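You operate a simulated robot arm through the tools that you are given. There is no shell and no other tool. Be economical: measure what you need, move in short steps, check, and stop when the job is done.

Carry out the task below with a simulated two-armed robot. There is one attempt and no reset: what you move stays moved.

Task
Close the corner bench front right door. Then press the orange rubber bulb two times. Then fetch the red filter from the corner bench top and set it on top of the grey round tin. Then open the near bench front left door, put the grey cover on the upper shelf of the near bench front left cabinet, then shut the door. Then put the pale framed plate on the grey notebook by the peg box. Then put the small cork on the dark mat. Then put one of the white tissues from the counter top on the top of the side table. Keep to this order. Set down upright: red filter.

The check looks at the end state, three seconds after you hand in, the way a careful person would. Anything else that was tipped, shoved, dropped, spilled or broken makes it a failure. A push-on lid holds only when it is set on centred and level and pressed home; a screw cap is set on level and turned clockwise until tight.

Robot
Two 7-joint arms with two-finger parallel grippers on one trunk, on a base that drives. Base frame: it is fixed to the floor where the robot stands at the start and does not move with it; the origin is under the middle of the robot, x ahead of it, y to its left, z up. Units: m, degrees, N and s.
The left shoulder is at the start at [0.02, 0.138, 1.225], the right one opposite. With the tool pointing down near the work surface each hand reaches from about 0.1 to 0.46 m from the robot's upright axis, wherever it stands, measured 20 degrees to its own side. Places, roughly: corner bench front right door [0.6, 0.1, 0.4]; dark mat (38x23 cm) [5.94, -6.98, 0.8]; grey cover (7x7x4 cm) [6.8, -3.8, 0.8]; grey notebook by the peg box (15x11x2 cm) [8.3, -4.8, 0.9]; grey round tin (6x6x4 cm) [3.5, -0.2, 0.8]; near bench front left door [3.5, -4.3, 0.4]; orange rubber bulb [0.2, 0.5, 0.8]; pale framed plate (9x6x3 cm) [6.7, -4.1, 0.8]; red filter (3x5x6 cm) [-0.3, 0.6, 0.8]; small cork (3x3x3 cm) [8.2, -4.7, 0.9]; top of the side table [6.7, -4, 0.8]; upper shelf of the near bench front left cabinet [3.6, -4.1, 0.4]; white tissue (7x5x2 cm) [8.1, -5.6, 0.9]. Payload 1.57 kg a hand.
Tool frame (each hand has its own): the origin (TCP) lies between the finger pads and is the grasp point; the fingertips stand 0.03 m ahead of it; z points along the fingers, y is the line along which they close. Largest opening 0.08 m; finger width 0.017, thickness 0.012; the body of the gripper, 0.04 by 0.082 m, starts 0.08 m behind the TCP.
Orientation is told as [roll, pitch, yaw] about the base's x, y, z axes, in that order, counted from this pose: with the fingers straight down and closing along the base's y, the tool's x points along the base's -x, its y along +y and its z along -z.

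Tools
- The arms move only by the tool step_arm. It takes "left_plan", "right_plan" or both (then of equal length, played together; a hand with none holds still); each is a list of rows, each a list of 7 numbers: the shift along the tool's x, y, z in m, then the turn, a rotation vector about the tool's x, y, z in degrees, then the gripper command, from -1 (shut) to 1 (fully open), values between in proportion. In form: [[tx, ty, tz, ax, ay, az, grip], ...]. A call has 1 to 10 rows; each row is the pose to reach, as a shift and turn from the pose commanded when the call began, along the tool's axes at that moment. Rows are played at 5 a second. More than 0.05 m and 8.6 degrees between two rows, or a gripper value outside its range, and nothing of the call is played. Where a pose cannot be reached the arm comes as near as it can. A force on the tool above 40 N (or 10 N above the force at the start of the call, whichever is more), or a blocked arm, ends the call early, and 0.2 s more pass. The fingers move at their own pace (about 0.045 m/s each) and stop on an object; they squeeze with about 20 N. The grip force told is the motor's: it shows also when the fingers shut on nothing. Time passes only in rows, and 0.2 s behind the last, so rows that repeat a pose let the fingers close. The reply holds the time, the measured pose of the TCP, the force on the tool along the base axes, the opening and the grip force, in the units named above and with some noise, with the torque about the TCP (base axes, N m) and any sound that the robot's microphone picked up.
- Cameras (640 x 400 px; columns grow to the right, rows downward): "scene" is now at [0.1655, 0.0644, 1.1196]; the picture's right is [0.70, -0.71, 0.00], its down [-0.33, -0.33, -0.88] and it looks along [0.63, 0.62, -0.47] (base axes); focal length 214 px, centre (320, 200). "left" rides on the left gripper at [0.072, 0.007, -0.122] in its tool frame; the picture's right is [-0.09, 1.00, 0.00], its down [-0.84, -0.08, -0.54] and it looks along [-0.54, -0.05, 0.84] (tool axes); focal length 238 px, centre (320, 200). "right" rides on the right gripper at [0.072, -0.007, -0.122] in its tool frame; the picture's right is [0.09, 1.00, 0.00], its down [-0.84, 0.08, -0.54] and it looks along [-0.54, 0.05, 0.84] (tool axes); focal length 238 px, centre (320, 200). There is no depth. A picture from a camera that has moved, and an enlarged one, comes with that camera's place and axes in the base frame and with its lens.
- camera(camera): a new picture of that camera. The clock stands still meanwhile.
- move_column(by): slides the trunk up (or, below 0, down) by that many m; the arms and the scene camera ride with it, the base frame stays. It gives what a move gives, with no picture.
- roll_base(legs): drives the robot by 1 to 6 legs, each [ahead, left, turn to the left] in m, m and degrees, along the robot's own axes; the way and the turn of a leg run together, so that a leg with both is an arc; at most 1.5 m and 180 degrees a leg. The arms and the cameras ride along, it lands a little off, and it stops where it bumps. It gives what a move gives.
- head_to(pan, tilt): turns the head with the scene camera to pan (to the left, within 60 degrees either way) and tilt (down, from -29 to 69), counted from straight ahead of the robot. It gives what a move gives.
- inspect(camera, box): a new picture of the part [left, top, right, bottom] of that camera's present view, enlarged. The clock stands still meanwhile.
- job_done(): hands the job in; it is judged then, once.

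Work in short steps. Places have to be worked out from the pictures, the camera data and where the tool is seen: move nearer, look again, correct. Check each grasp and each placing, and mend what went wrong. You have 207 turns and 210 pictures in all, those below and enlarged ones among them. Open the grippers and draw the arms clear of the work before you hand the job in, unless the task says otherwise; then end with one line.

The tools are called after "Emit:" as a command line: name --argument value ..., lists and objects as JSON in quotes. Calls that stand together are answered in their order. step_arm: Moves the arms, as the interface text tells. Its arguments: {"type":"object","properties":{"left_plan":{"type":"array","items":{"type":"array","items":{"type":"number"}}},"right_plan":{"type":"array","items":{"type":"array","items":{"type":"number"}}}},"required":[]} The other tools are called the same way: move_column (by) slides the trunk up or down; roll_base (legs) drives the base; head_to (pan, tilt) turns the head that bears the scene camera; camera (camera) takes a picture; inspect (camera, box) takes an enlarged picture of a part of a camera's view; job_done () hands the job in.

At the start:

```text
clock: 0.0
left_tcp_pos: [0.2189, 0.3083, 1.0809]
left_orientation: [7.3, 24.5, 4.6]
left_wrist_force: [-0.3, -0.5, -0.7]
left_moment: [0.05, -0.02, 0.0]
left_gripper_width: 0.0799
left_finger_force: 0.0
right_tcp_pos: [0.3415, 0.013, 1.1097]
right_orientation: [-0.2, 3.9, 0.0]
right_wrist_force: [0.5, 0.3, 0.2]
right_moment: [0.02, 0.0, -0.03]
right_gripper_width: 0.0799
right_finger_force: 0.0
trunk travel left (down, up): [-0.6, 0.64]
robot x, y, heading: [-0.0006, 0.0017, -0.1]
head pan, tilt: [44.8, 28.1]
```

scene: 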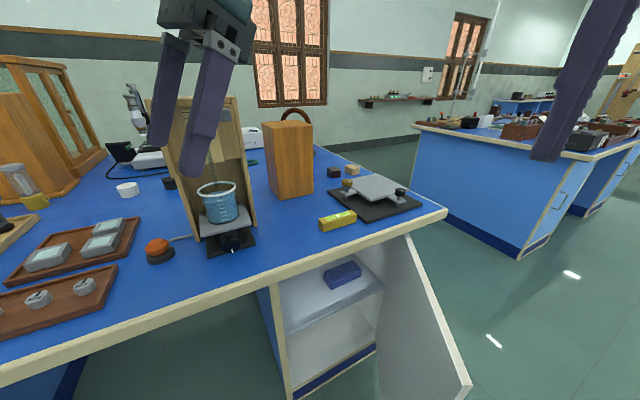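
right: 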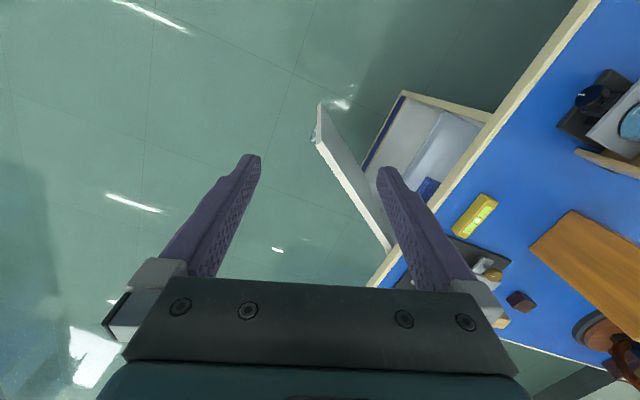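
left: 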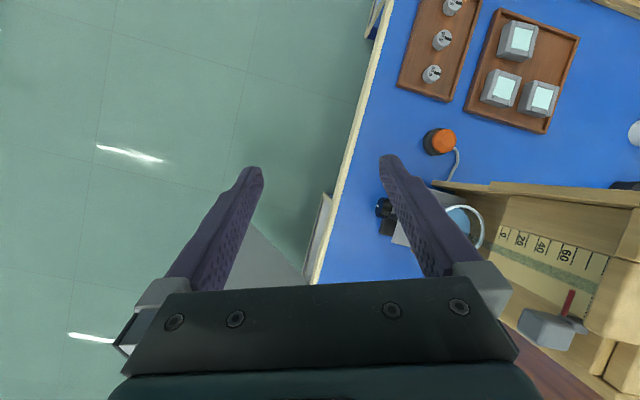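

The corner bench front runs from about (-0.02,0.44) to (0.79,0.18). The door is about 58° open, with its hinge near (0.69,0.24) and its free edge near (0.43,0.015). I'll back off and turn to face the bench squarely.

Emit:
roll_base --legs '[[0, -0.4, 0], [0.25, 0, 0], [0, 0, 72]]'

Emit:
head_to --pan 0 --tilt 45

Emit:
camera --camera "scene"

```text
clock: 7.0
left_tcp_pos: [0.0272, -0.0962, 1.0808]
left_orientation: [7.6, 24.7, 76.1]
left_wrist_force: [0.4, -0.1, 0.8]
left_moment: [0.04, 0.02, -0.01]
left_gripper_width: 0.0799
left_finger_force: 0.1
right_tcp_pos: [0.3465, -0.0726, 1.1088]
right_orientation: [-0.2, 3.9, 71.4]
right_wrist_force: [1.1, 0.9, -0.5]
right_moment: [0.02, 0.03, -0.01]
right_gripper_width: 0.0801
right_finger_force: 0.1
trunk travel left (down, up): [-0.6, 0.64]
robot x, y, heading: [0.2501, -0.4019, 71.3]
head pan, tilt: [44.8, 28.1]
```

```text
clock: 8.1
left_tcp_pos: [0.027, -0.0947, 1.0821]
left_orientation: [7.5, 24.8, 76.1]
left_wrist_force: [0.3, 0.3, 0.1]
left_moment: [-0.01, 0.0, -0.01]
left_gripper_width: 0.08
left_finger_force: 0.1
right_tcp_pos: [0.3461, -0.0718, 1.1096]
right_orientation: [-0.2, 4.0, 71.3]
right_wrist_force: [0.7, -0.1, -0.7]
right_moment: [-0.01, 0.03, 0.01]
right_gripper_width: 0.0801
right_finger_force: 0.0
trunk travel left (down, up): [-0.6, 0.64]
robot x, y, heading: [0.2492, -0.4024, 71.5]
head pan, tilt: [0.0, 45.0]
```

```text
206 pictures are left
camera scene: at [0.3077, -0.2283, 1.094], right [0.95, -0.32, 0.0], down [-0.22, -0.67, -0.71], along [0.22, 0.67, -0.71], focal length 214 px, centre (320, 200)
```

scene: 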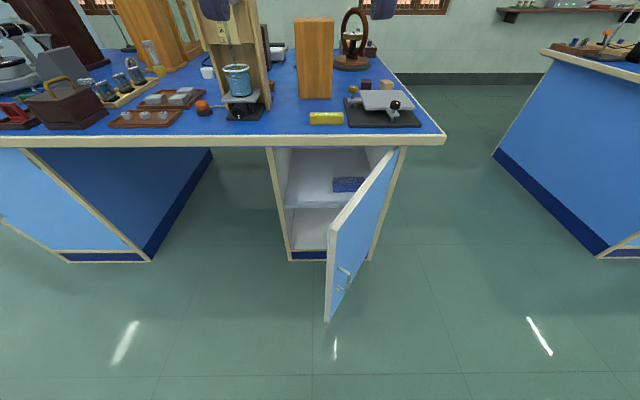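

The door is clearly visible: free edge about 0.44 ahead and 0.03 right, hinge about 0.72 ahead and 0.21 right. I'll move the right hand right, tilt its fingers forward and shut it, then lower the trunk.

Emit:
step_arm --right_plan '[[0, -0.03, 0, 0, -8, 0, -1], [0, -0.06, 0, 0, -16, 0, -1], [0, -0.09, 0, 0, -24, 0, -1], [0, -0.12, 0, 0, -32, 0, -1], [0, -0.15, 0, 0, -40, 0, -1], [0, -0.17, 0, 0, -48, 0, -1], [0, -0.19, 0, 0, -56, 0, -1], [0, -0.19, 0, 0, -60, 0, -1]]'

Emit:
move_column --by -0.5

Emit:
camera --camera "scene"

```text
clock: 9.9
left_tcp_pos: [0.0267, -0.0954, 1.0812]
left_orientation: [7.5, 24.7, 76.0]
left_wrist_force: [0.5, -0.2, 0.2]
left_moment: [0.01, 0.02, 0.01]
left_gripper_width: 0.0799
left_finger_force: 0.0
right_tcp_pos: [0.5331, -0.0896, 1.1127]
right_orientation: [-0.3, -56.3, 71.7]
right_wrist_force: [0.7, 0.1, 0.3]
right_moment: [0.03, 0.0, 0.02]
right_gripper_width: 0.0
right_finger_force: 20.5
right hand out of reach, approached as far as the arm can: row 6, 7, 8
trunk travel left (down, up): [-0.6, 0.64]
robot x, y, heading: [0.2494, -0.3968, 71.5]
head pan, tilt: [0.0, 45.0]
```

```text
refused: -0.5 is not a number from -0.4 to 0.4
```

```text
205 pictures are left
camera scene: at [0.3077, -0.2283, 1.094], right [0.95, -0.32, 0.0], down [-0.22, -0.67, -0.71], along [0.22, 0.67, -0.71], focal length 214 px, centre (320, 200)
```

scene: 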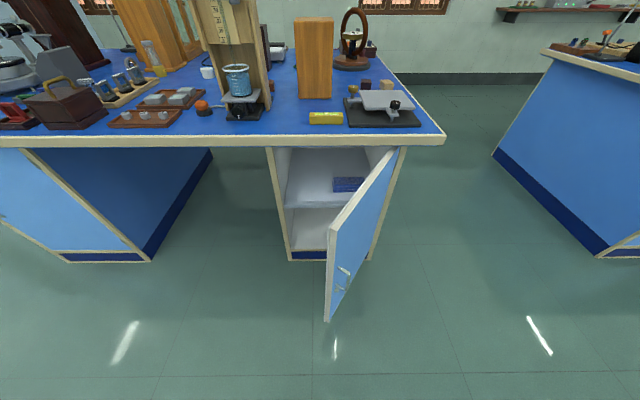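

The hand is at about 0.38 ahead and 0.17 right. I lower the trunk in two parts.

Emit:
move_column --by -0.4

Emit:
move_column --by -0.1

Emit:
camera --camera "scene"

```text
clock: 13.8
left_tcp_pos: [0.0267, -0.0962, 0.6818]
left_orientation: [7.5, 24.7, 76.2]
left_wrist_force: [0.3, 0.0, 0.0]
left_moment: [0.01, 0.01, -0.01]
left_gripper_width: 0.0802
left_finger_force: 0.2
right_tcp_pos: [0.5338, -0.0882, 0.713]
right_orientation: [-0.4, -56.0, 71.8]
right_wrist_force: [-0.2, -1.4, -0.2]
right_moment: [-0.03, -0.01, 0.0]
right_gripper_width: 0.0
right_finger_force: 19.4
trunk travel left (down, up): [-0.2, 1.04]
robot x, y, heading: [0.251, -0.4018, 71.4]
head pan, tilt: [0.0, 45.0]
```

```text
clock: 15.1
left_tcp_pos: [0.0276, -0.095, 0.581]
left_orientation: [7.5, 24.7, 76.1]
left_wrist_force: [-0.5, -0.5, -0.7]
left_moment: [0.0, 0.0, 0.0]
left_gripper_width: 0.0801
left_finger_force: 0.0
right_tcp_pos: [0.5343, -0.0884, 0.6123]
right_orientation: [-0.5, -55.9, 71.6]
right_wrist_force: [-0.4, 1.2, -0.4]
right_moment: [0.01, -0.01, 0.01]
right_gripper_width: 0.0
right_finger_force: 20.0
trunk travel left (down, up): [-0.1, 1.14]
robot x, y, heading: [0.2479, -0.4009, 71.7]
head pan, tilt: [0.0, 45.0]
```

```text
204 pictures are left
camera scene: at [0.3077, -0.2282, 0.594], right [0.95, -0.32, 0.0], down [-0.22, -0.67, -0.71], along [0.22, 0.67, -0.71], focal length 214 px, centre (320, 200)
```

scene: 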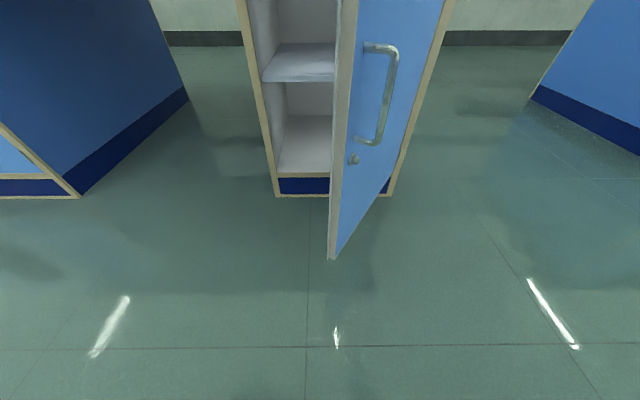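

The handle spans z 0.44–0.54 and the hand at 0.61 clears it. I'll drive forward and left so the fingertips push the outer face near the free edge.

Emit:
roll_base --legs '[[0.08, 0, 0], [0.02, 0.12, 0], [0.05, 0.08, 0]]'

Emit:
camera --camera "scene"

```text
clock: 17.7
left_tcp_pos: [-0.1145, 0.1095, 0.5808]
left_orientation: [7.5, 24.7, 76.0]
left_wrist_force: [-0.1, -0.7, 0.3]
left_moment: [0.02, 0.0, 0.01]
left_gripper_width: 0.0803
left_finger_force: 0.1
right_tcp_pos: [0.3944, 0.1151, 0.6116]
right_orientation: [-0.4, -56.0, 71.7]
right_wrist_force: [-0.3, 0.1, -0.1]
right_moment: [-0.01, -0.01, -0.02]
right_gripper_width: 0.0
right_finger_force: 19.9
trunk travel left (down, up): [-0.1, 1.14]
robot x, y, heading: [0.108, -0.1948, 71.5]
head pan, tilt: [0.0, 45.0]
```

```text
203 pictures are left
camera scene: at [0.1675, -0.0238, 0.5939], right [0.95, -0.32, 0.0], down [-0.23, -0.67, -0.71], along [0.23, 0.67, -0.71], focal length 214 px, centre (320, 200)
```

scene: 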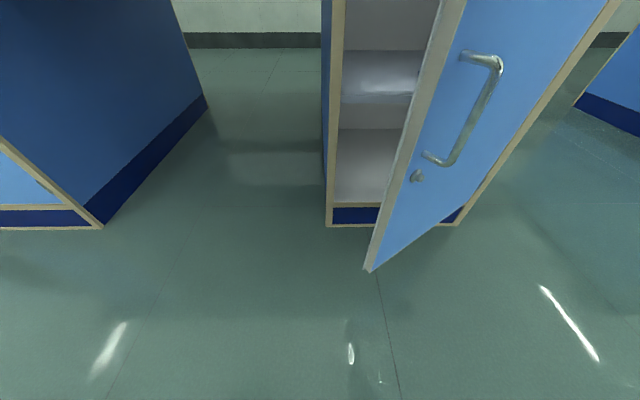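

The door is swinging and the force is low, so I continue the arc.

Emit:
roll_base --legs '[[0.08, 0.05, 0], [0.06, 0.02, 0]]'

Emit:
camera --camera "scene"

```text
clock: 19.4
left_tcp_pos: [-0.1364, 0.2636, 0.5797]
left_orientation: [7.6, 24.7, 76.1]
left_wrist_force: [0.3, 0.3, 0.6]
left_moment: [-0.01, 0.0, 0.0]
left_gripper_width: 0.0798
left_finger_force: 0.0
right_tcp_pos: [0.3725, 0.2688, 0.6119]
right_orientation: [-0.4, -55.9, 71.9]
right_wrist_force: [0.0, -0.5, 0.1]
right_moment: [-0.05, 0.03, -0.03]
right_gripper_width: 0.0
right_finger_force: 20.1
trunk travel left (down, up): [-0.1, 1.14]
robot x, y, heading: [0.0863, -0.0341, 71.4]
head pan, tilt: [0.0, 45.0]
```

```text
202 pictures are left
camera scene: at [0.1451, 0.1305, 0.5938], right [0.95, -0.32, 0.0], down [-0.23, -0.67, -0.71], along [0.23, 0.67, -0.71], focal length 214 px, centre (320, 200)
```

scene: 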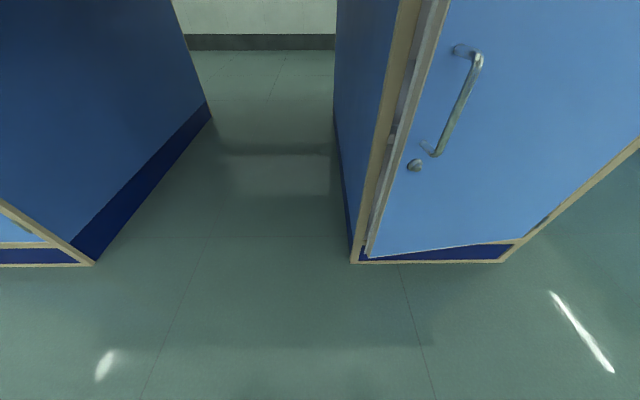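

The door is nearly closed, so I push a little more with the base.

Emit:
roll_base --legs '[[0.05, 0.0, 0]]'

Emit:
camera --camera "scene"

```text
clock: 20.4
left_tcp_pos: [-0.1223, 0.3074, 0.5808]
left_orientation: [7.5, 24.8, 76.1]
left_wrist_force: [-0.5, -0.5, 0.2]
left_moment: [0.03, -0.01, -0.01]
left_gripper_width: 0.08
left_finger_force: 0.0
right_tcp_pos: [0.3875, 0.3148, 0.6118]
right_orientation: [-0.3, -55.9, 71.7]
right_wrist_force: [-0.2, 0.3, -0.4]
right_moment: [0.04, -0.05, -0.01]
right_gripper_width: 0.0001
right_finger_force: 20.3
trunk travel left (down, up): [-0.1, 1.14]
robot x, y, heading: [0.1007, 0.0042, 71.4]
head pan, tilt: [0.0, 45.0]
```

```text
201 pictures are left
camera scene: at [0.16, 0.1758, 0.5935], right [0.95, -0.32, 0.0], down [-0.23, -0.67, -0.71], along [0.22, 0.67, -0.71], focal length 214 px, centre (320, 200)
```

scene: 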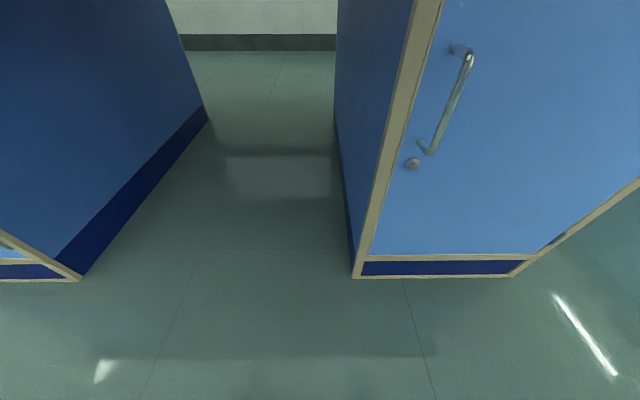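

The door looks shut. A small arm push will confirm the stop, then I back off.

Emit:
step_arm --right_plan '[[-0.011, 0, 0.016, 0, 0, 0, -1], [-0.02, 0, 0.03, 0, 0, 0, -1]]'

Emit:
inspect --camera "scene" --box '[320, 0, 640, 300]'

```text
clock: 21.0
left_tcp_pos: [-0.1204, 0.3115, 0.5823]
left_orientation: [7.6, 24.7, 76.2]
left_wrist_force: [0.3, 0.3, 0.9]
left_moment: [0.03, 0.0, -0.03]
left_gripper_width: 0.0798
left_finger_force: 0.0
right_tcp_pos: [0.3975, 0.3523, 0.6115]
right_orientation: [-0.4, -56.0, 71.7]
right_wrist_force: [-0.2, 0.2, 0.4]
right_moment: [0.0, -0.03, -0.01]
right_gripper_width: 0.0002
right_finger_force: 20.4
trunk travel left (down, up): [-0.1, 1.14]
robot x, y, heading: [0.101, 0.0044, 71.5]
head pan, tilt: [0.0, 45.0]
```

```text
1.33 times, centred on (480, 150) of scene
camera zoom: at [0.1608, 0.179, 0.594], right [0.95, -0.32, 0.0], down [-0.23, -0.67, -0.71], along [0.23, 0.67, -0.71], focal length 286 px, centre (107, 267)
```

zoom: 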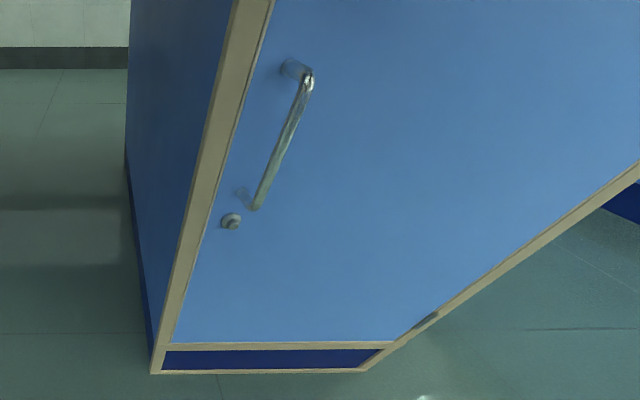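

No contact force was felt. I'll check with the right-hand camera.

Emit:
camera --camera "right"

```text
199 pictures are left
camera right: at [0.3595, 0.216, 0.6223], right [-0.96, 0.27, -0.08], down [-0.07, 0.04, 1.0], along [0.27, 0.96, -0.02], focal length 238 px, centre (320, 200)
```

right: 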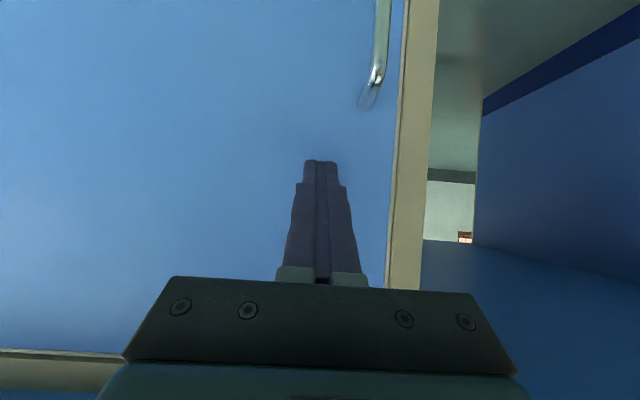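

The door lies in its frame and the finger isn't touching it. I push further for a firm closing.

Emit:
step_arm --right_plan '[[-0.011, 0, 0.016, 0, 0, 0, -1], [-0.022, 0, 0.033, 0, 0, 0, -1], [-0.034, 0, 0.05, 0, 0, 0, -1]]'

Emit:
camera --camera "right"

```text
clock: 21.4
left_tcp_pos: [-0.123, 0.3003, 0.5794]
left_orientation: [7.4, 25.3, 76.0]
left_wrist_force: [1.1, -0.1, 0.1]
left_moment: [0.05, 0.02, -0.02]
left_gripper_width: 0.0799
left_finger_force: 0.1
right_tcp_pos: [0.3991, 0.354, 0.6083]
right_orientation: [-0.5, -55.2, 72.5]
right_wrist_force: [-11.0, -30.1, 5.9]
right_moment: [-0.27, -0.28, 0.1]
right_gripper_width: 0.0001
right_finger_force: 19.3
trunk travel left (down, up): [-0.1, 1.14]
robot x, y, heading: [0.101, 0.0081, 71.3]
head pan, tilt: [0.0, 45.0]
stopped in row 2 (right hand): the force on the tool passed its limit at 55 N (the readings are from after the stop); the commanded pose is now the measured one
```

```text
198 pictures are left
camera right: at [0.361, 0.2171, 0.6205], right [-0.96, 0.26, -0.08], down [-0.07, 0.06, 1.0], along [0.26, 0.96, -0.04], focal length 238 px, centre (320, 200)
```

right: 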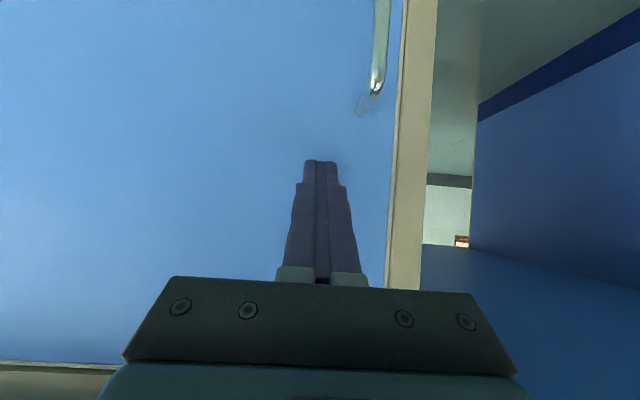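

The firm stop at 55 N confirms the door is shut. Now I back away, raise the trunk, and look at the bench top.

Emit:
roll_base --legs '[[-0.15, 0, 0], [0, 0.15, 0]]'

Emit:
move_column --by 0.4

Emit:
move_column --by 0.15

Emit:
head_to --pan 10 --tilt 38

Emit:
camera --camera "scene"

```text
clock: 23.7
left_tcp_pos: [-0.3082, 0.214, 0.58]
left_orientation: [7.4, 24.8, 76.1]
left_wrist_force: [0.5, -0.9, 0.1]
left_moment: [-0.01, 0.02, 0.0]
left_gripper_width: 0.0799
left_finger_force: 0.0
right_tcp_pos: [0.2141, 0.272, 0.6131]
right_orientation: [-0.5, -55.9, 72.2]
right_wrist_force: [0.6, -0.3, -0.2]
right_moment: [0.01, 0.02, 0.0]
right_gripper_width: 0.0001
right_finger_force: 19.7
trunk travel left (down, up): [-0.1, 1.14]
robot x, y, heading: [-0.0873, -0.0902, 71.5]
head pan, tilt: [0.0, 45.0]
```

```text
clock: 27.6
left_tcp_pos: [-0.31, 0.2151, 0.9803]
left_orientation: [7.5, 24.8, 76.2]
left_wrist_force: [-0.2, 0.8, 0.1]
left_moment: [-0.03, 0.0, -0.01]
left_gripper_width: 0.0801
left_finger_force: 0.0
right_tcp_pos: [0.2134, 0.2715, 1.0146]
right_orientation: [-0.4, -55.9, 72.2]
right_wrist_force: [0.2, 0.3, 1.2]
right_moment: [0.0, 0.01, -0.01]
right_gripper_width: 0.0
right_finger_force: 19.9
trunk travel left (down, up): [-0.5, 0.74]
robot x, y, heading: [-0.0851, -0.0896, 71.4]
head pan, tilt: [0.0, 45.0]
```

```text
clock: 29.3
left_tcp_pos: [-0.3099, 0.2142, 1.131]
left_orientation: [7.5, 24.7, 76.2]
left_wrist_force: [-0.1, -0.9, 0.3]
left_moment: [-0.02, 0.02, 0.02]
left_gripper_width: 0.0799
left_finger_force: 0.0
right_tcp_pos: [0.2107, 0.2715, 1.163]
right_orientation: [-0.3, -55.9, 72.0]
right_wrist_force: [-0.3, -0.7, -0.2]
right_moment: [0.03, 0.03, 0.01]
right_gripper_width: 0.0004
right_finger_force: 20.1
trunk travel left (down, up): [-0.65, 0.59]
robot x, y, heading: [-0.0855, -0.0925, 71.6]
head pan, tilt: [0.0, 45.0]
```

```text
clock: 30.0
left_tcp_pos: [-0.3106, 0.2145, 1.1308]
left_orientation: [7.5, 24.8, 76.1]
left_wrist_force: [-0.2, 0.6, 0.0]
left_moment: [0.02, 0.01, -0.06]
left_gripper_width: 0.0801
left_finger_force: 0.1
right_tcp_pos: [0.2123, 0.2725, 1.1634]
right_orientation: [-0.5, -55.8, 72.1]
right_wrist_force: [-0.2, -0.3, -0.7]
right_moment: [0.0, 0.02, 0.0]
right_gripper_width: 0.0
right_finger_force: 20.3
trunk travel left (down, up): [-0.65, 0.59]
robot x, y, heading: [-0.0886, -0.0866, 71.5]
head pan, tilt: [10.0, 38.0]
```

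```text
197 pictures are left
camera scene: at [-0.0419, 0.0907, 1.1542], right [0.99, -0.15, 0.0], down [-0.09, -0.61, -0.79], along [0.12, 0.78, -0.62], focal length 214 px, centre (320, 200)
```

scene: 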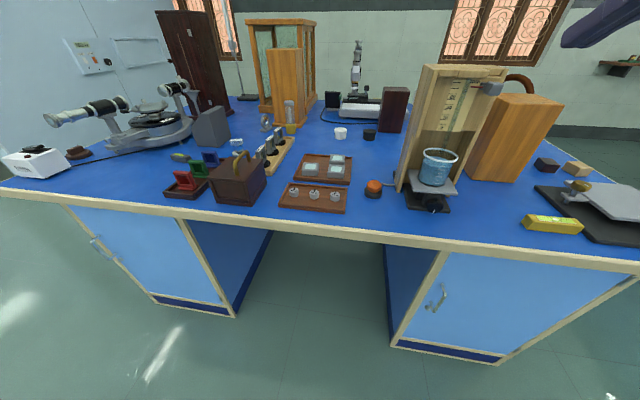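

I see the orange bulb and, to the left, a holder with red, green and blue filters. I'll zoom in on each.

Emit:
inspect --camera "scene" --box '[150, 120, 290, 220]'

Emit:
inspect --camera "scene" --box '[330, 130, 470, 220]'

```text
4.00 times, centred on (220, 170) of scene
camera zoom: at [-0.0419, 0.0907, 1.1542], right [0.99, -0.15, 0.0], down [-0.09, -0.61, -0.79], along [0.12, 0.78, -0.62], focal length 858 px, centre (720, 320)
```

zoom: 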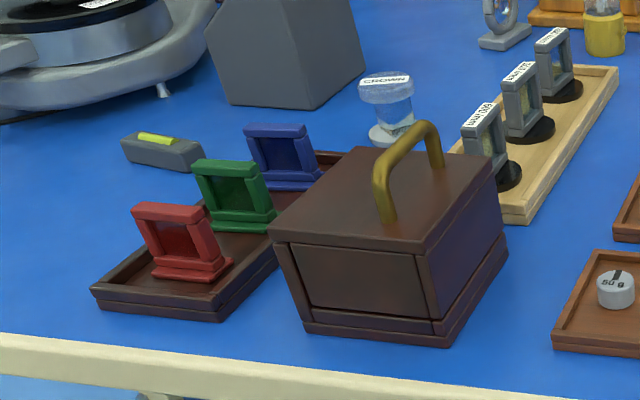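

```text
4.44 times, centred on (400, 175) of scene
camera zoom: at [-0.0419, 0.0907, 1.1542], right [0.99, -0.15, 0.0], down [-0.09, -0.61, -0.79], along [0.12, 0.78, -0.62], focal length 953 px, centre (-36, 311)
```

zoom: 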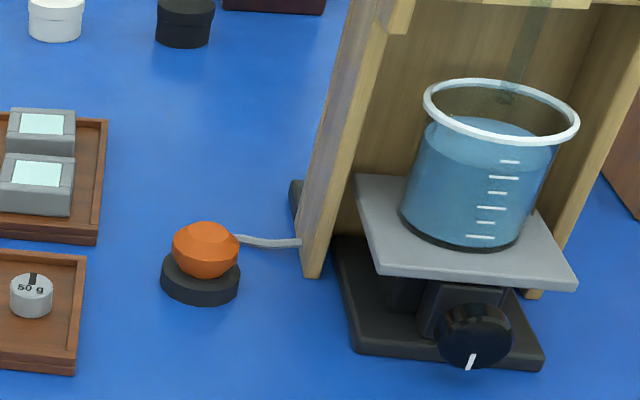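

I rotate the right hand upright and pull it back a little. Then I drive in over the knee gap so the hand comes above the bulb, at about (0.17,0.53).

Emit:
step_arm --right_plan '[[0.003, 0, -0.005, 0, 8, 0, -1], [0.006, 0, -0.01, 0, 16, 0, -1], [0.01, 0, -0.015, 0, 24, 0, -1], [0.013, 0, -0.02, 0, 32, 0, -1], [0.017, 0, -0.025, 0, 40, 0, -1], [0.02, 0, -0.03, 0, 48, 0, -1], [0.022, 0, -0.033, 0, 56, 0, -1]]'

Emit:
roll_base --legs '[[0, 0.125, 0], [0.26, 0, 0]]'

Emit:
camera --camera "right"

Emit:
camera --camera "scene"

```text
clock: 31.6
left_tcp_pos: [-0.31, 0.2149, 1.1302]
left_orientation: [7.5, 24.8, 76.2]
left_wrist_force: [-0.1, -0.3, -0.5]
left_moment: [-0.03, 0.0, -0.01]
left_gripper_width: 0.0799
left_finger_force: 0.0
right_tcp_pos: [0.1989, 0.2348, 1.1629]
right_orientation: [-0.1, 0.2, 71.8]
right_wrist_force: [0.1, 1.0, -0.4]
right_moment: [0.0, -0.01, 0.0]
right_gripper_width: 0.0002
right_finger_force: 20.1
trunk travel left (down, up): [-0.65, 0.59]
robot x, y, heading: [-0.0854, -0.0918, 71.4]
head pan, tilt: [10.0, 38.0]
```

```text
clock: 34.4
left_tcp_pos: [-0.349, 0.4962, 1.1306]
left_orientation: [7.6, 24.8, 76.2]
left_wrist_force: [-0.5, 0.1, 0.5]
left_moment: [0.0, -0.02, -0.02]
left_gripper_width: 0.0799
left_finger_force: 0.1
right_tcp_pos: [0.1611, 0.5165, 1.1644]
right_orientation: [-0.2, 0.1, 71.9]
right_wrist_force: [0.7, 0.1, -0.5]
right_moment: [-0.03, 0.02, 0.01]
right_gripper_width: 0.0001
right_finger_force: 19.9
trunk travel left (down, up): [-0.65, 0.59]
robot x, y, heading: [-0.1268, 0.1942, 71.7]
head pan, tilt: [10.0, 38.0]
```

```text
194 pictures are left
camera right: at [0.1442, 0.4456, 1.2869], right [-0.97, 0.22, 0.0], down [0.19, 0.82, 0.54], along [0.12, 0.53, -0.84], focal length 238 px, centre (320, 200)
```

right: 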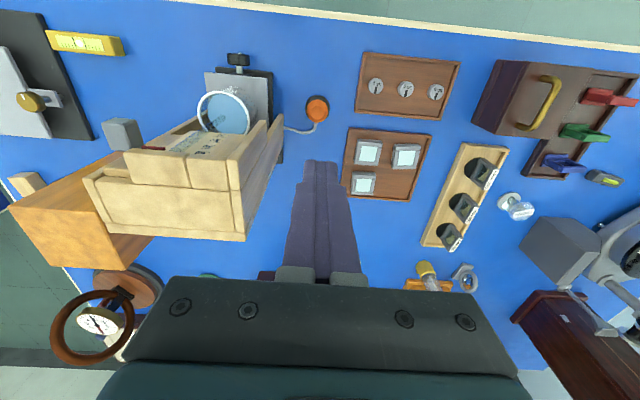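

```text
193 pictures are left
camera scene: at [-0.0803, 0.3721, 1.1542], right [0.99, -0.15, 0.0], down [-0.09, -0.61, -0.79], along [0.12, 0.78, -0.62], focal length 214 px, centre (320, 200)
```

scene: 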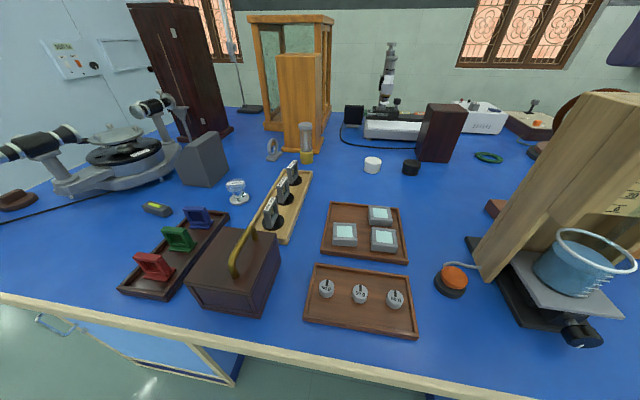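

Triangulating the two views puts the bulb at (0.168,0.535), top near z 0.85. I move forward 2 cm and descend most of the way.

Emit:
step_arm --right_plan '[[-0.02, 0, 0.04, 0, 0, 0, -1], [-0.02, 0, 0.09, 0, 0, 0, -1], [-0.02, 0, 0.14, 0, 0, 0, -1], [-0.02, 0, 0.19, 0, 0, 0, -1], [-0.02, 0, 0.235, 0, 0, 0, -1]]'

Emit:
camera --camera "right"

Emit:
camera --camera "scene"

```text
clock: 35.5
left_tcp_pos: [-0.3496, 0.4952, 1.1311]
left_orientation: [7.5, 24.8, 76.3]
left_wrist_force: [0.3, -0.4, 0.7]
left_moment: [-0.02, -0.02, 0.01]
left_gripper_width: 0.0798
left_finger_force: 0.0
right_tcp_pos: [0.1667, 0.5352, 0.9288]
right_orientation: [-0.1, 0.0, 71.9]
right_wrist_force: [0.0, 0.1, 0.6]
right_moment: [0.02, 0.03, -0.04]
right_gripper_width: 0.0
right_finger_force: 20.1
trunk travel left (down, up): [-0.65, 0.59]
robot x, y, heading: [-0.1237, 0.1904, 71.8]
head pan, tilt: [10.0, 38.0]
```

```text
192 pictures are left
camera right: at [0.1504, 0.4647, 1.0517], right [-0.97, 0.22, 0.0], down [0.18, 0.82, 0.54], along [0.12, 0.53, -0.84], focal length 238 px, centre (320, 200)
```

right: 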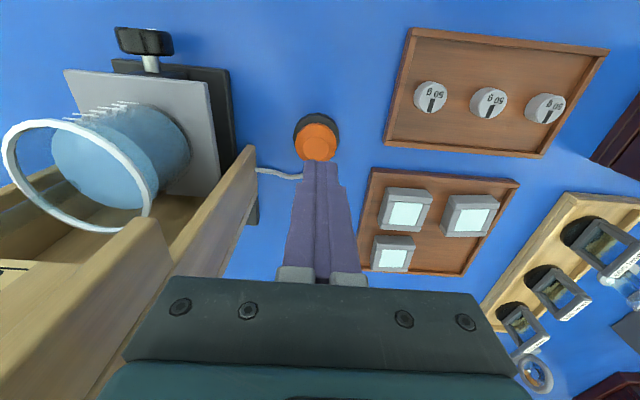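

```text
191 pictures are left
camera scene: at [-0.0804, 0.3721, 1.1543], right [0.99, -0.15, 0.0], down [-0.09, -0.61, -0.79], along [0.12, 0.78, -0.62], focal length 214 px, centre (320, 200)
```

scene: 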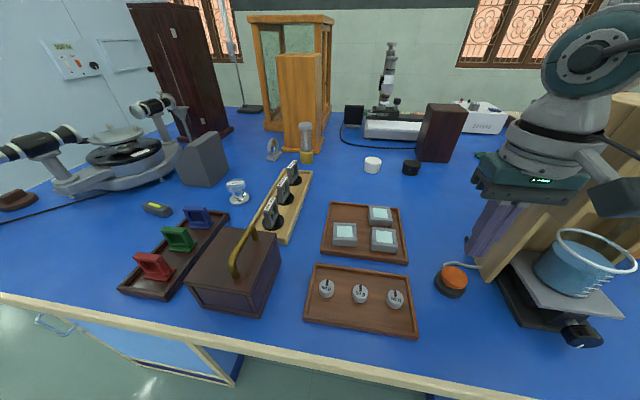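

I'm aligned over the bulb. I lower until contact to learn where its top is.

Emit:
step_arm --right_plan '[[0, 0, 0.03, 0, 0, 0, -1], [0, 0, 0.045, 0, 0, 0, -1], [0, 0, 0.05, 0, 0, 0, -1]]'

Emit:
inspect --camera "scene" --box '[400, 180, 540, 310]'

```text
clock: 36.4
left_tcp_pos: [-0.35, 0.4963, 1.1302]
left_orientation: [7.5, 24.8, 76.3]
left_wrist_force: [-0.5, 0.2, -1.2]
left_moment: [-0.02, -0.02, 0.0]
left_gripper_width: 0.0798
left_finger_force: 0.1
right_tcp_pos: [0.166, 0.5344, 0.879]
right_orientation: [-0.2, 0.2, 71.9]
right_wrist_force: [0.3, 0.0, -0.1]
right_moment: [-0.01, 0.0, 0.01]
right_gripper_width: 0.0
right_finger_force: 20.0
trunk travel left (down, up): [-0.65, 0.59]
robot x, y, heading: [-0.1259, 0.1932, 71.5]
head pan, tilt: [10.0, 38.0]
```

```text
3.08 times, centred on (470, 245) of scene
camera zoom: at [-0.0803, 0.3721, 1.1542], right [0.99, -0.15, 0.0], down [-0.09, -0.61, -0.79], along [0.12, 0.78, -0.62], focal length 660 px, centre (-142, 62)
```

zoom: 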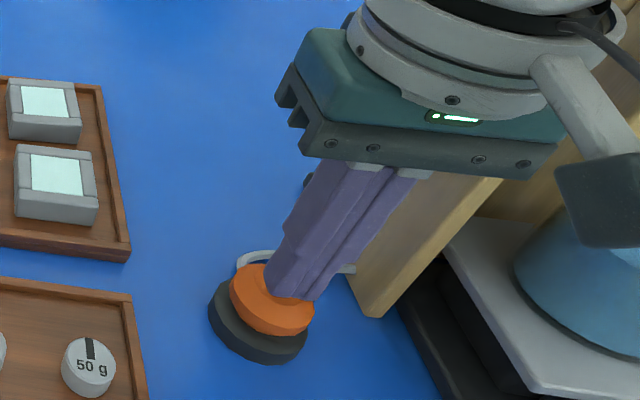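

The fingertip sits just above the bulb's crown. I press in small steps and read the force.

Emit:
step_arm --right_plan '[[0.003, 0.004, 0.006, 0, 0, 0, -1], [0.003, 0.004, 0.012, 0, 0, 0, -1], [0.003, 0.004, 0.016, 0, 0, 0, -1]]'

```text
clock: 37.1
left_tcp_pos: [-0.3488, 0.4961, 1.1305]
left_orientation: [7.4, 24.7, 76.3]
left_wrist_force: [-0.5, 0.0, -0.3]
left_moment: [0.02, -0.02, 0.02]
left_gripper_width: 0.0798
left_finger_force: 0.0
right_tcp_pos: [0.1623, 0.532, 0.8628]
right_orientation: [-0.2, 0.1, 71.9]
right_wrist_force: [0.5, -1.3, 3.4]
right_moment: [-0.04, 0.01, -0.03]
right_gripper_width: 0.0002
right_finger_force: 19.5
trunk travel left (down, up): [-0.65, 0.59]
robot x, y, heading: [-0.1202, 0.1923, 71.3]
head pan, tilt: [10.0, 38.0]
heard: click
```

A click was heard with 3.4 N of contact, so that is press one. I lift fully before pressing again.

Emit:
step_arm --right_plan '[[0, 0, -0.012, 0, 0, 0, -1], [0, 0, -0.03, 0, 0, 0, -1], [0, 0, -0.03, 0, 0, 0, -1], [0, 0, -0.03, 0, 0, 0, -1]]'

Emit:
inspect --camera "scene" --box '[400, 180, 540, 310]'

```text
clock: 38.1
left_tcp_pos: [-0.3489, 0.4962, 1.1302]
left_orientation: [7.5, 24.9, 76.3]
left_wrist_force: [-0.5, 0.6, 0.3]
left_moment: [0.02, 0.02, 0.03]
left_gripper_width: 0.0802
left_finger_force: 0.0
right_tcp_pos: [0.1637, 0.5333, 0.8927]
right_orientation: [-0.2, 0.1, 71.9]
right_wrist_force: [0.4, -0.2, 0.7]
right_moment: [0.0, 0.0, -0.02]
right_gripper_width: 0.0001
right_finger_force: 20.0
trunk travel left (down, up): [-0.65, 0.59]
robot x, y, heading: [-0.1246, 0.1898, 71.7]
head pan, tilt: [10.0, 38.0]
```

```text
3.08 times, centred on (470, 245) of scene
camera zoom: at [-0.0803, 0.3721, 1.1542], right [0.99, -0.15, 0.0], down [-0.09, -0.61, -0.79], along [0.12, 0.78, -0.62], focal length 660 px, centre (-142, 62)
```

zoom: 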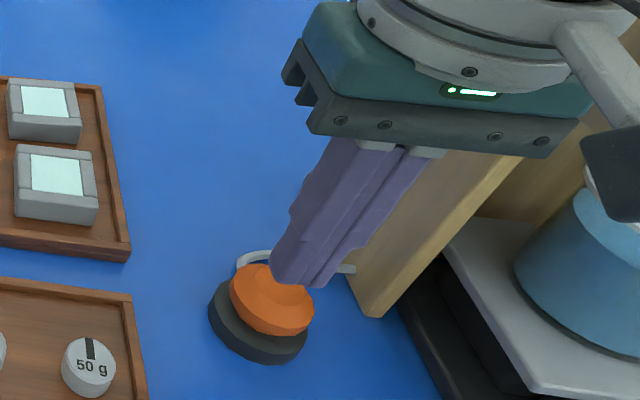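

Now the second press, to the same depth, then a lift.

Emit:
step_arm --right_plan '[[0, 0, 0.015, 0, 0, 0, -1], [0, 0, 0.024, 0, 0, 0, -1], [0, 0, 0.0305, 0, 0, 0, -1]]'

```text
clock: 39.0
left_tcp_pos: [-0.3495, 0.4968, 1.1309]
left_orientation: [7.5, 24.8, 76.3]
left_wrist_force: [-0.3, 0.2, 0.7]
left_moment: [0.0, 0.01, 0.01]
left_gripper_width: 0.0799
left_finger_force: 0.1
right_tcp_pos: [0.1633, 0.5336, 0.8626]
right_orientation: [-0.2, 0.2, 71.9]
right_wrist_force: [-1.1, -0.9, 2.9]
right_moment: [-0.04, 0.02, -0.02]
right_gripper_width: 0.0003
right_finger_force: 20.3
trunk travel left (down, up): [-0.65, 0.59]
robot x, y, heading: [-0.1228, 0.1939, 71.5]
head pan, tilt: [10.0, 38.0]
heard: click
```

Second click heard. I lift the right hand clear, then turn left toward the red filter at about (-0.325,0.627).

Emit:
step_arm --right_plan '[[0, 0, -0.04, 0, 0, 0, -1], [0, 0, -0.09, 0, 0, 0, -1], [0, 0, -0.14, 0, 0, 0, -1], [0, 0, -0.19, 0, 0, 0, -1], [0, 0, -0.24, 0, 0, 0, -1], [0, 0, -0.29, 0, 0, 0, -1], [0.05, 0, -0.3, 0, 0, 0, -1], [0.1, 0, -0.3, 0, 0, 0, -1], [0.14, 0, -0.3, 0, 0, 0, -1]]'

Emit:
roll_base --legs '[[0, 0, 22], [0.04, 0, 0]]'

Emit:
camera --camera "left"

Emit:
camera --camera "scene"

```text
refused: row 7 steps farther than a row can; nothing moved
```

```text
clock: 41.0
left_tcp_pos: [-0.4488, 0.4311, 1.1304]
left_orientation: [7.5, 24.8, 98.0]
left_wrist_force: [0.6, -0.5, 0.6]
left_moment: [-0.04, 0.01, 0.01]
left_gripper_width: 0.08
left_finger_force: 0.0
right_tcp_pos: [0.0131, 0.6555, 0.8628]
right_orientation: [-0.1, 0.1, 93.7]
right_wrist_force: [0.8, 0.4, -0.5]
right_moment: [-0.01, 0.03, -0.01]
right_gripper_width: 0.0001
right_finger_force: 20.0
trunk travel left (down, up): [-0.65, 0.59]
robot x, y, heading: [-0.1265, 0.2323, 93.3]
head pan, tilt: [10.0, 38.0]
```

```text
188 pictures are left
camera left: at [-0.4369, 0.4194, 1.2721], right [-1.0, 0.0, 0.08], down [0.01, 0.99, 0.13], along [-0.08, 0.13, -0.99], focal length 238 px, centre (320, 200)
```

left: 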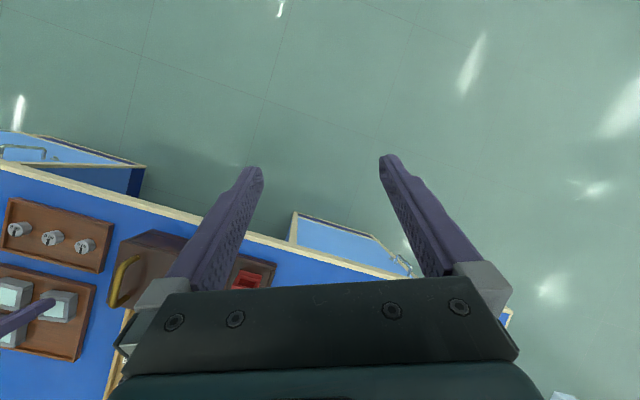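

```text
187 pictures are left
camera scene: at [-0.1528, 0.4155, 1.1543], right [0.97, 0.23, 0.0], down [0.14, -0.6, -0.79], along [-0.18, 0.77, -0.62], focal length 214 px, centre (320, 200)
```

scene: 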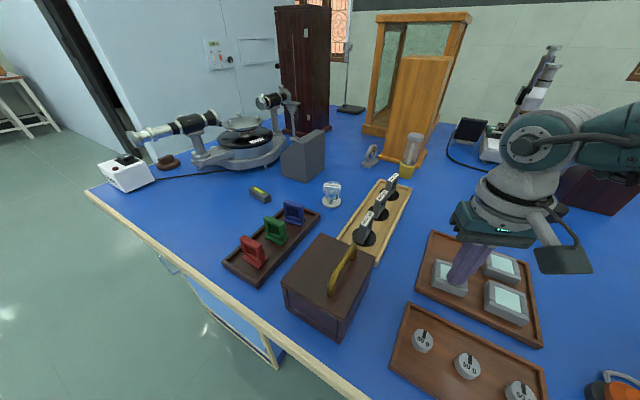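

The arm lift was refused and the base turned with the right hand still low. I need to check whether anything was disturbed.

Emit:
inspect --camera "scene" --box '[370, 190, 640, 400]'

Emit:
camera --camera "right"

```text
1.90 times, centred on (505, 295) of scene
camera zoom: at [-0.1528, 0.4155, 1.1543], right [0.97, 0.23, 0.0], down [0.14, -0.6, -0.79], along [-0.18, 0.77, -0.62], focal length 408 px, centre (-32, 19)
```

zoom: 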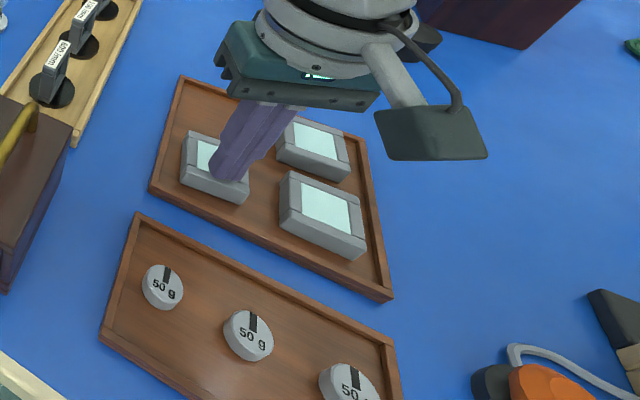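

```text
185 pictures are left
camera right: at [0.0245, 0.5838, 0.9854], right [-0.99, -0.16, 0.0], down [-0.13, 0.83, 0.54], along [-0.08, 0.53, -0.84], focal length 238 px, centre (320, 200)
```

right: 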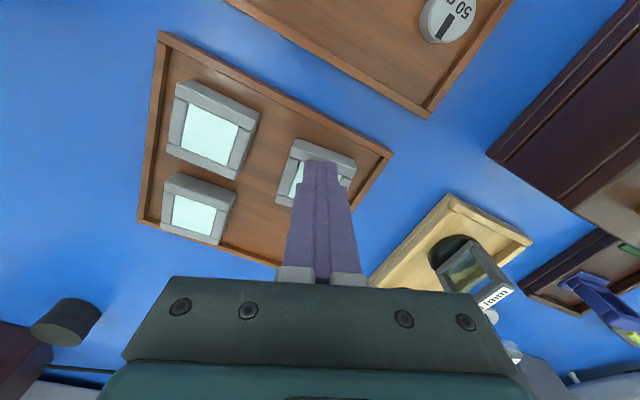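

The mirror blocks and trays look undisturbed. I lift the right hand straight up, and from now on I won't batch dependent moves.

Emit:
step_arm --right_plan '[[0, 0, -0.03, 0, 0, 0, -1], [0, 0, -0.08, 0, 0, 0, -1], [0, 0, -0.13, 0, 0, 0, -1], [0, 0, -0.18, 0, 0, 0, -1], [0, 0, -0.23, 0, 0, 0, -1], [0, 0, -0.27, 0, 0, 0, -1], [0.04, 0, -0.29, 0, 0, 0, -1], [0.08, 0, -0.3, 0, 0, 0, -1], [0.12, 0, -0.3, 0, 0, 0, -1]]'

Emit:
inspect --camera "scene" --box '[370, 190, 640, 400]'

Emit:
inspect --camera "scene" --box '[200, 170, 380, 310]'

```text
clock: 43.2
left_tcp_pos: [-0.4477, 0.4306, 1.1308]
left_orientation: [7.5, 24.8, 98.1]
left_wrist_force: [1.0, -0.6, 0.0]
left_moment: [0.01, -0.03, -0.03]
left_gripper_width: 0.08
left_finger_force: 0.0
right_tcp_pos: [0.0344, 0.5245, 1.1285]
right_orientation: [-5.4, 7.6, 92.1]
right_wrist_force: [0.4, -1.3, -0.7]
right_moment: [0.0, 0.03, -0.03]
right_gripper_width: 0.0002
right_finger_force: 19.8
trunk travel left (down, up): [-0.65, 0.59]
robot x, y, heading: [-0.1231, 0.2329, 93.3]
head pan, tilt: [10.0, 38.0]
stopped in row 9 (right hand): the arm was blocked; the commanded pose is now the measured one
```

```text
1.90 times, centred on (505, 295) of scene
camera zoom: at [-0.1528, 0.4154, 1.1542], right [0.97, 0.23, 0.0], down [0.14, -0.6, -0.79], along [-0.18, 0.77, -0.62], focal length 408 px, centre (-32, 19)
```

zoom: 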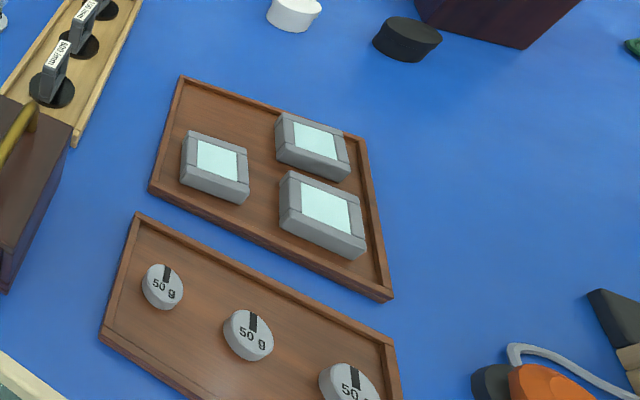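

```text
2.86 times, centred on (290, 240) of scene
camera zoom: at [-0.1528, 0.4154, 1.1542], right [0.97, 0.23, 0.0], down [0.14, -0.6, -0.79], along [-0.18, 0.77, -0.62], focal length 613 px, centre (406, 86)
```

zoom: 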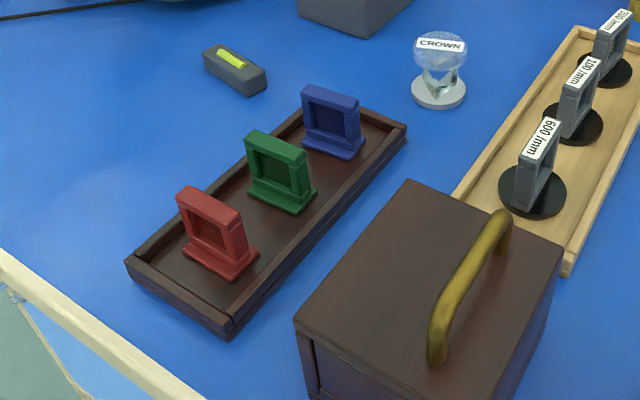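

Everything is still in place. The red filter is at about (-0.325,0.63) with its width roughly along the bench front. I level the left hand, then move it above the filter and yaw it so the fingers close across the thickness.

Emit:
step_arm --left_plan '[[0, 0, 0, 1.9, -6.2, -0.4, 1], [0, 0, 0, 3.8, -12.4, -0.8, 1], [0, 0, 0, 5.6, -18.6, -1.2, 1], [0, 0, 0, 7.5, -24.8, -1.6, 1]]'

Emit:
step_arm --left_plan '[[-0.02, -0.015, 0, 0, 0, -8, 1], [-0.045, -0.035, 0, 0, 0, -16, 1], [-0.07, -0.055, 0, 0, 0, -24, 1], [-0.09, -0.075, 0, 0, 0, -32, 1], [-0.115, -0.095, 0, 0, 0, -40, 1], [-0.14, -0.115, 0, 0, 0, -48, 1], [-0.16, -0.135, 0, 0, 0, -56, 1], [-0.181, -0.15, 0, 0, 0, -64, 1]]'

Emit:
camera --camera "left"

Emit:
camera --camera "scene"

```text
clock: 44.4
left_tcp_pos: [-0.4477, 0.4127, 1.108]
left_orientation: [0.6, 6.9, 97.9]
left_wrist_force: [-0.1, 0.1, -0.7]
left_moment: [0.0, -0.01, 0.05]
left_gripper_width: 0.0799
left_finger_force: 0.0
right_tcp_pos: [0.0346, 0.5243, 1.1286]
right_orientation: [-5.4, 7.6, 92.1]
right_wrist_force: [-0.1, 1.0, 0.4]
right_moment: [0.03, -0.03, -0.03]
right_gripper_width: 0.0
right_finger_force: 19.7
trunk travel left (down, up): [-0.65, 0.59]
robot x, y, heading: [-0.1262, 0.2374, 93.4]
head pan, tilt: [10.0, 38.0]
stopped in row 4 (left hand): the arm was blocked; the commanded pose is now the measured one
```

```text
clock: 46.2
left_tcp_pos: [-0.321, 0.6106, 1.0853]
left_orientation: [6.2, 2.3, 162.1]
left_wrist_force: [-0.3, 0.0, -0.2]
left_moment: [-0.01, 0.0, 0.03]
left_gripper_width: 0.0799
left_finger_force: 0.2
right_tcp_pos: [0.0336, 0.5248, 1.1281]
right_orientation: [-5.3, 7.5, 92.1]
right_wrist_force: [0.2, 0.3, 0.1]
right_moment: [0.0, 0.02, 0.02]
right_gripper_width: 0.0002
right_finger_force: 19.4
trunk travel left (down, up): [-0.65, 0.59]
robot x, y, heading: [-0.1281, 0.2317, 93.4]
head pan, tilt: [10.0, 38.0]
```

```text
182 pictures are left
camera left: at [-0.2559, 0.5983, 1.2115], right [-0.4, -0.91, 0.1], down [-0.78, 0.39, 0.49], along [-0.49, 0.12, -0.86], focal length 238 px, centre (320, 200)
```

left: 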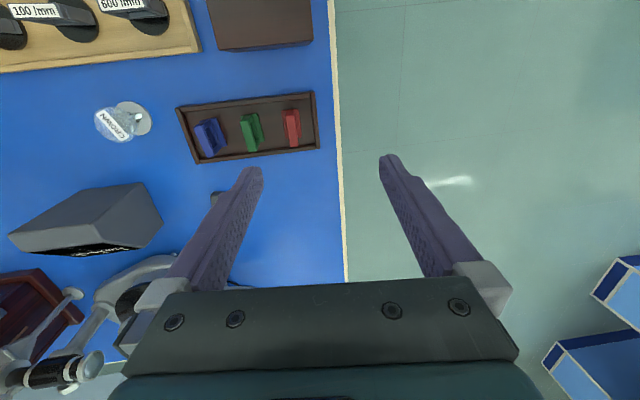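

```text
181 pictures are left
camera scene: at [-0.1527, 0.4155, 1.1543], right [0.97, 0.23, 0.0], down [0.14, -0.6, -0.79], along [-0.18, 0.77, -0.62], focal length 214 px, centre (320, 200)
```

scene: 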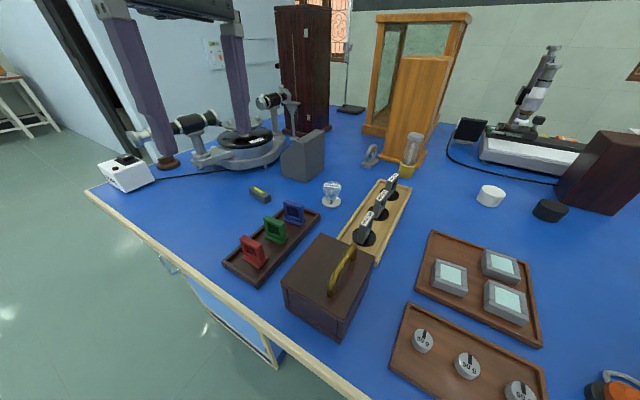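

The red filter is confirmed at about (-0.326,0.636). I level the hand and centre it, then look at the pose before descending.

Emit:
step_arm --left_plan '[[-0.006, -0.01, 0, 3.1, -1.2, 0, 1], [-0.012, -0.021, 0, 6.2, -2.3, 0, 1], [-0.012, -0.021, 0, 6.2, -2.3, 0, 1]]'

```text
clock: 47.0
left_tcp_pos: [-0.3269, 0.6346, 1.0833]
left_orientation: [0.0, 0.0, 161.9]
left_wrist_force: [0.9, -0.1, -0.1]
left_moment: [0.03, 0.01, 0.0]
left_gripper_width: 0.0804
left_finger_force: 0.0
right_tcp_pos: [0.0343, 0.5237, 1.1284]
right_orientation: [-5.3, 7.5, 92.0]
right_wrist_force: [0.2, -0.4, -0.6]
right_moment: [0.01, 0.01, -0.03]
right_gripper_width: 0.0
right_finger_force: 19.9
trunk travel left (down, up): [-0.65, 0.59]
robot x, y, heading: [-0.1301, 0.2258, 93.4]
head pan, tilt: [10.0, 38.0]
```

Level and centred. I lower partway with the fingers open about 5 cm.

Emit:
step_arm --left_plan '[[0, 0, 0.04, 0, 0, 0, 0.3], [0, 0, 0.08, 0, 0, 0, 0.3], [0, 0, 0.12, 0, 0, 0, 0.3], [0, 0, 0.14, 0, 0, 0, 0.3]]'

Emit:
camera --camera "left"

Emit:
inspect --camera "scene" --box '[180, 130, 380, 310]'

```text
clock: 48.0
left_tcp_pos: [-0.3276, 0.6347, 0.9434]
left_orientation: [0.0, 0.2, 161.8]
left_wrist_force: [0.6, -0.3, 0.4]
left_moment: [0.01, 0.01, -0.03]
left_gripper_width: 0.052
left_finger_force: 0.1
right_tcp_pos: [0.0338, 0.5246, 1.1283]
right_orientation: [-5.4, 7.6, 92.0]
right_wrist_force: [-0.2, -0.2, -0.4]
right_moment: [-0.01, -0.02, 0.0]
right_gripper_width: 0.0001
right_finger_force: 20.5
trunk travel left (down, up): [-0.65, 0.59]
robot x, y, heading: [-0.1261, 0.2292, 93.5]
head pan, tilt: [10.0, 38.0]
```

```text
180 pictures are left
camera left: at [-0.2606, 0.6082, 1.0663], right [-0.4, -0.92, 0.0], down [-0.77, 0.34, 0.54], along [-0.5, 0.22, -0.84], focal length 238 px, centre (320, 200)
```

left: 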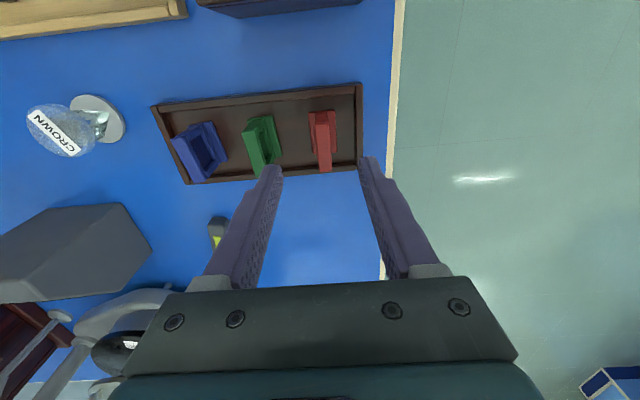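

```text
2.22 times, centred on (280, 220) of scene
camera zoom: at [-0.1527, 0.4154, 1.1543], right [0.97, 0.23, 0.0], down [0.14, -0.6, -0.79], along [-0.18, 0.77, -0.62], focal length 477 px, centre (409, 156)
```

zoom: 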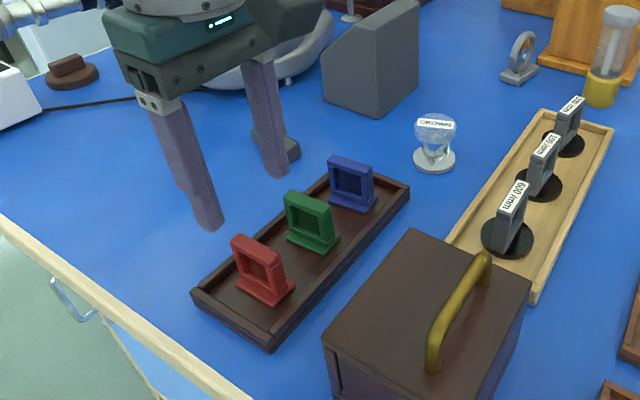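

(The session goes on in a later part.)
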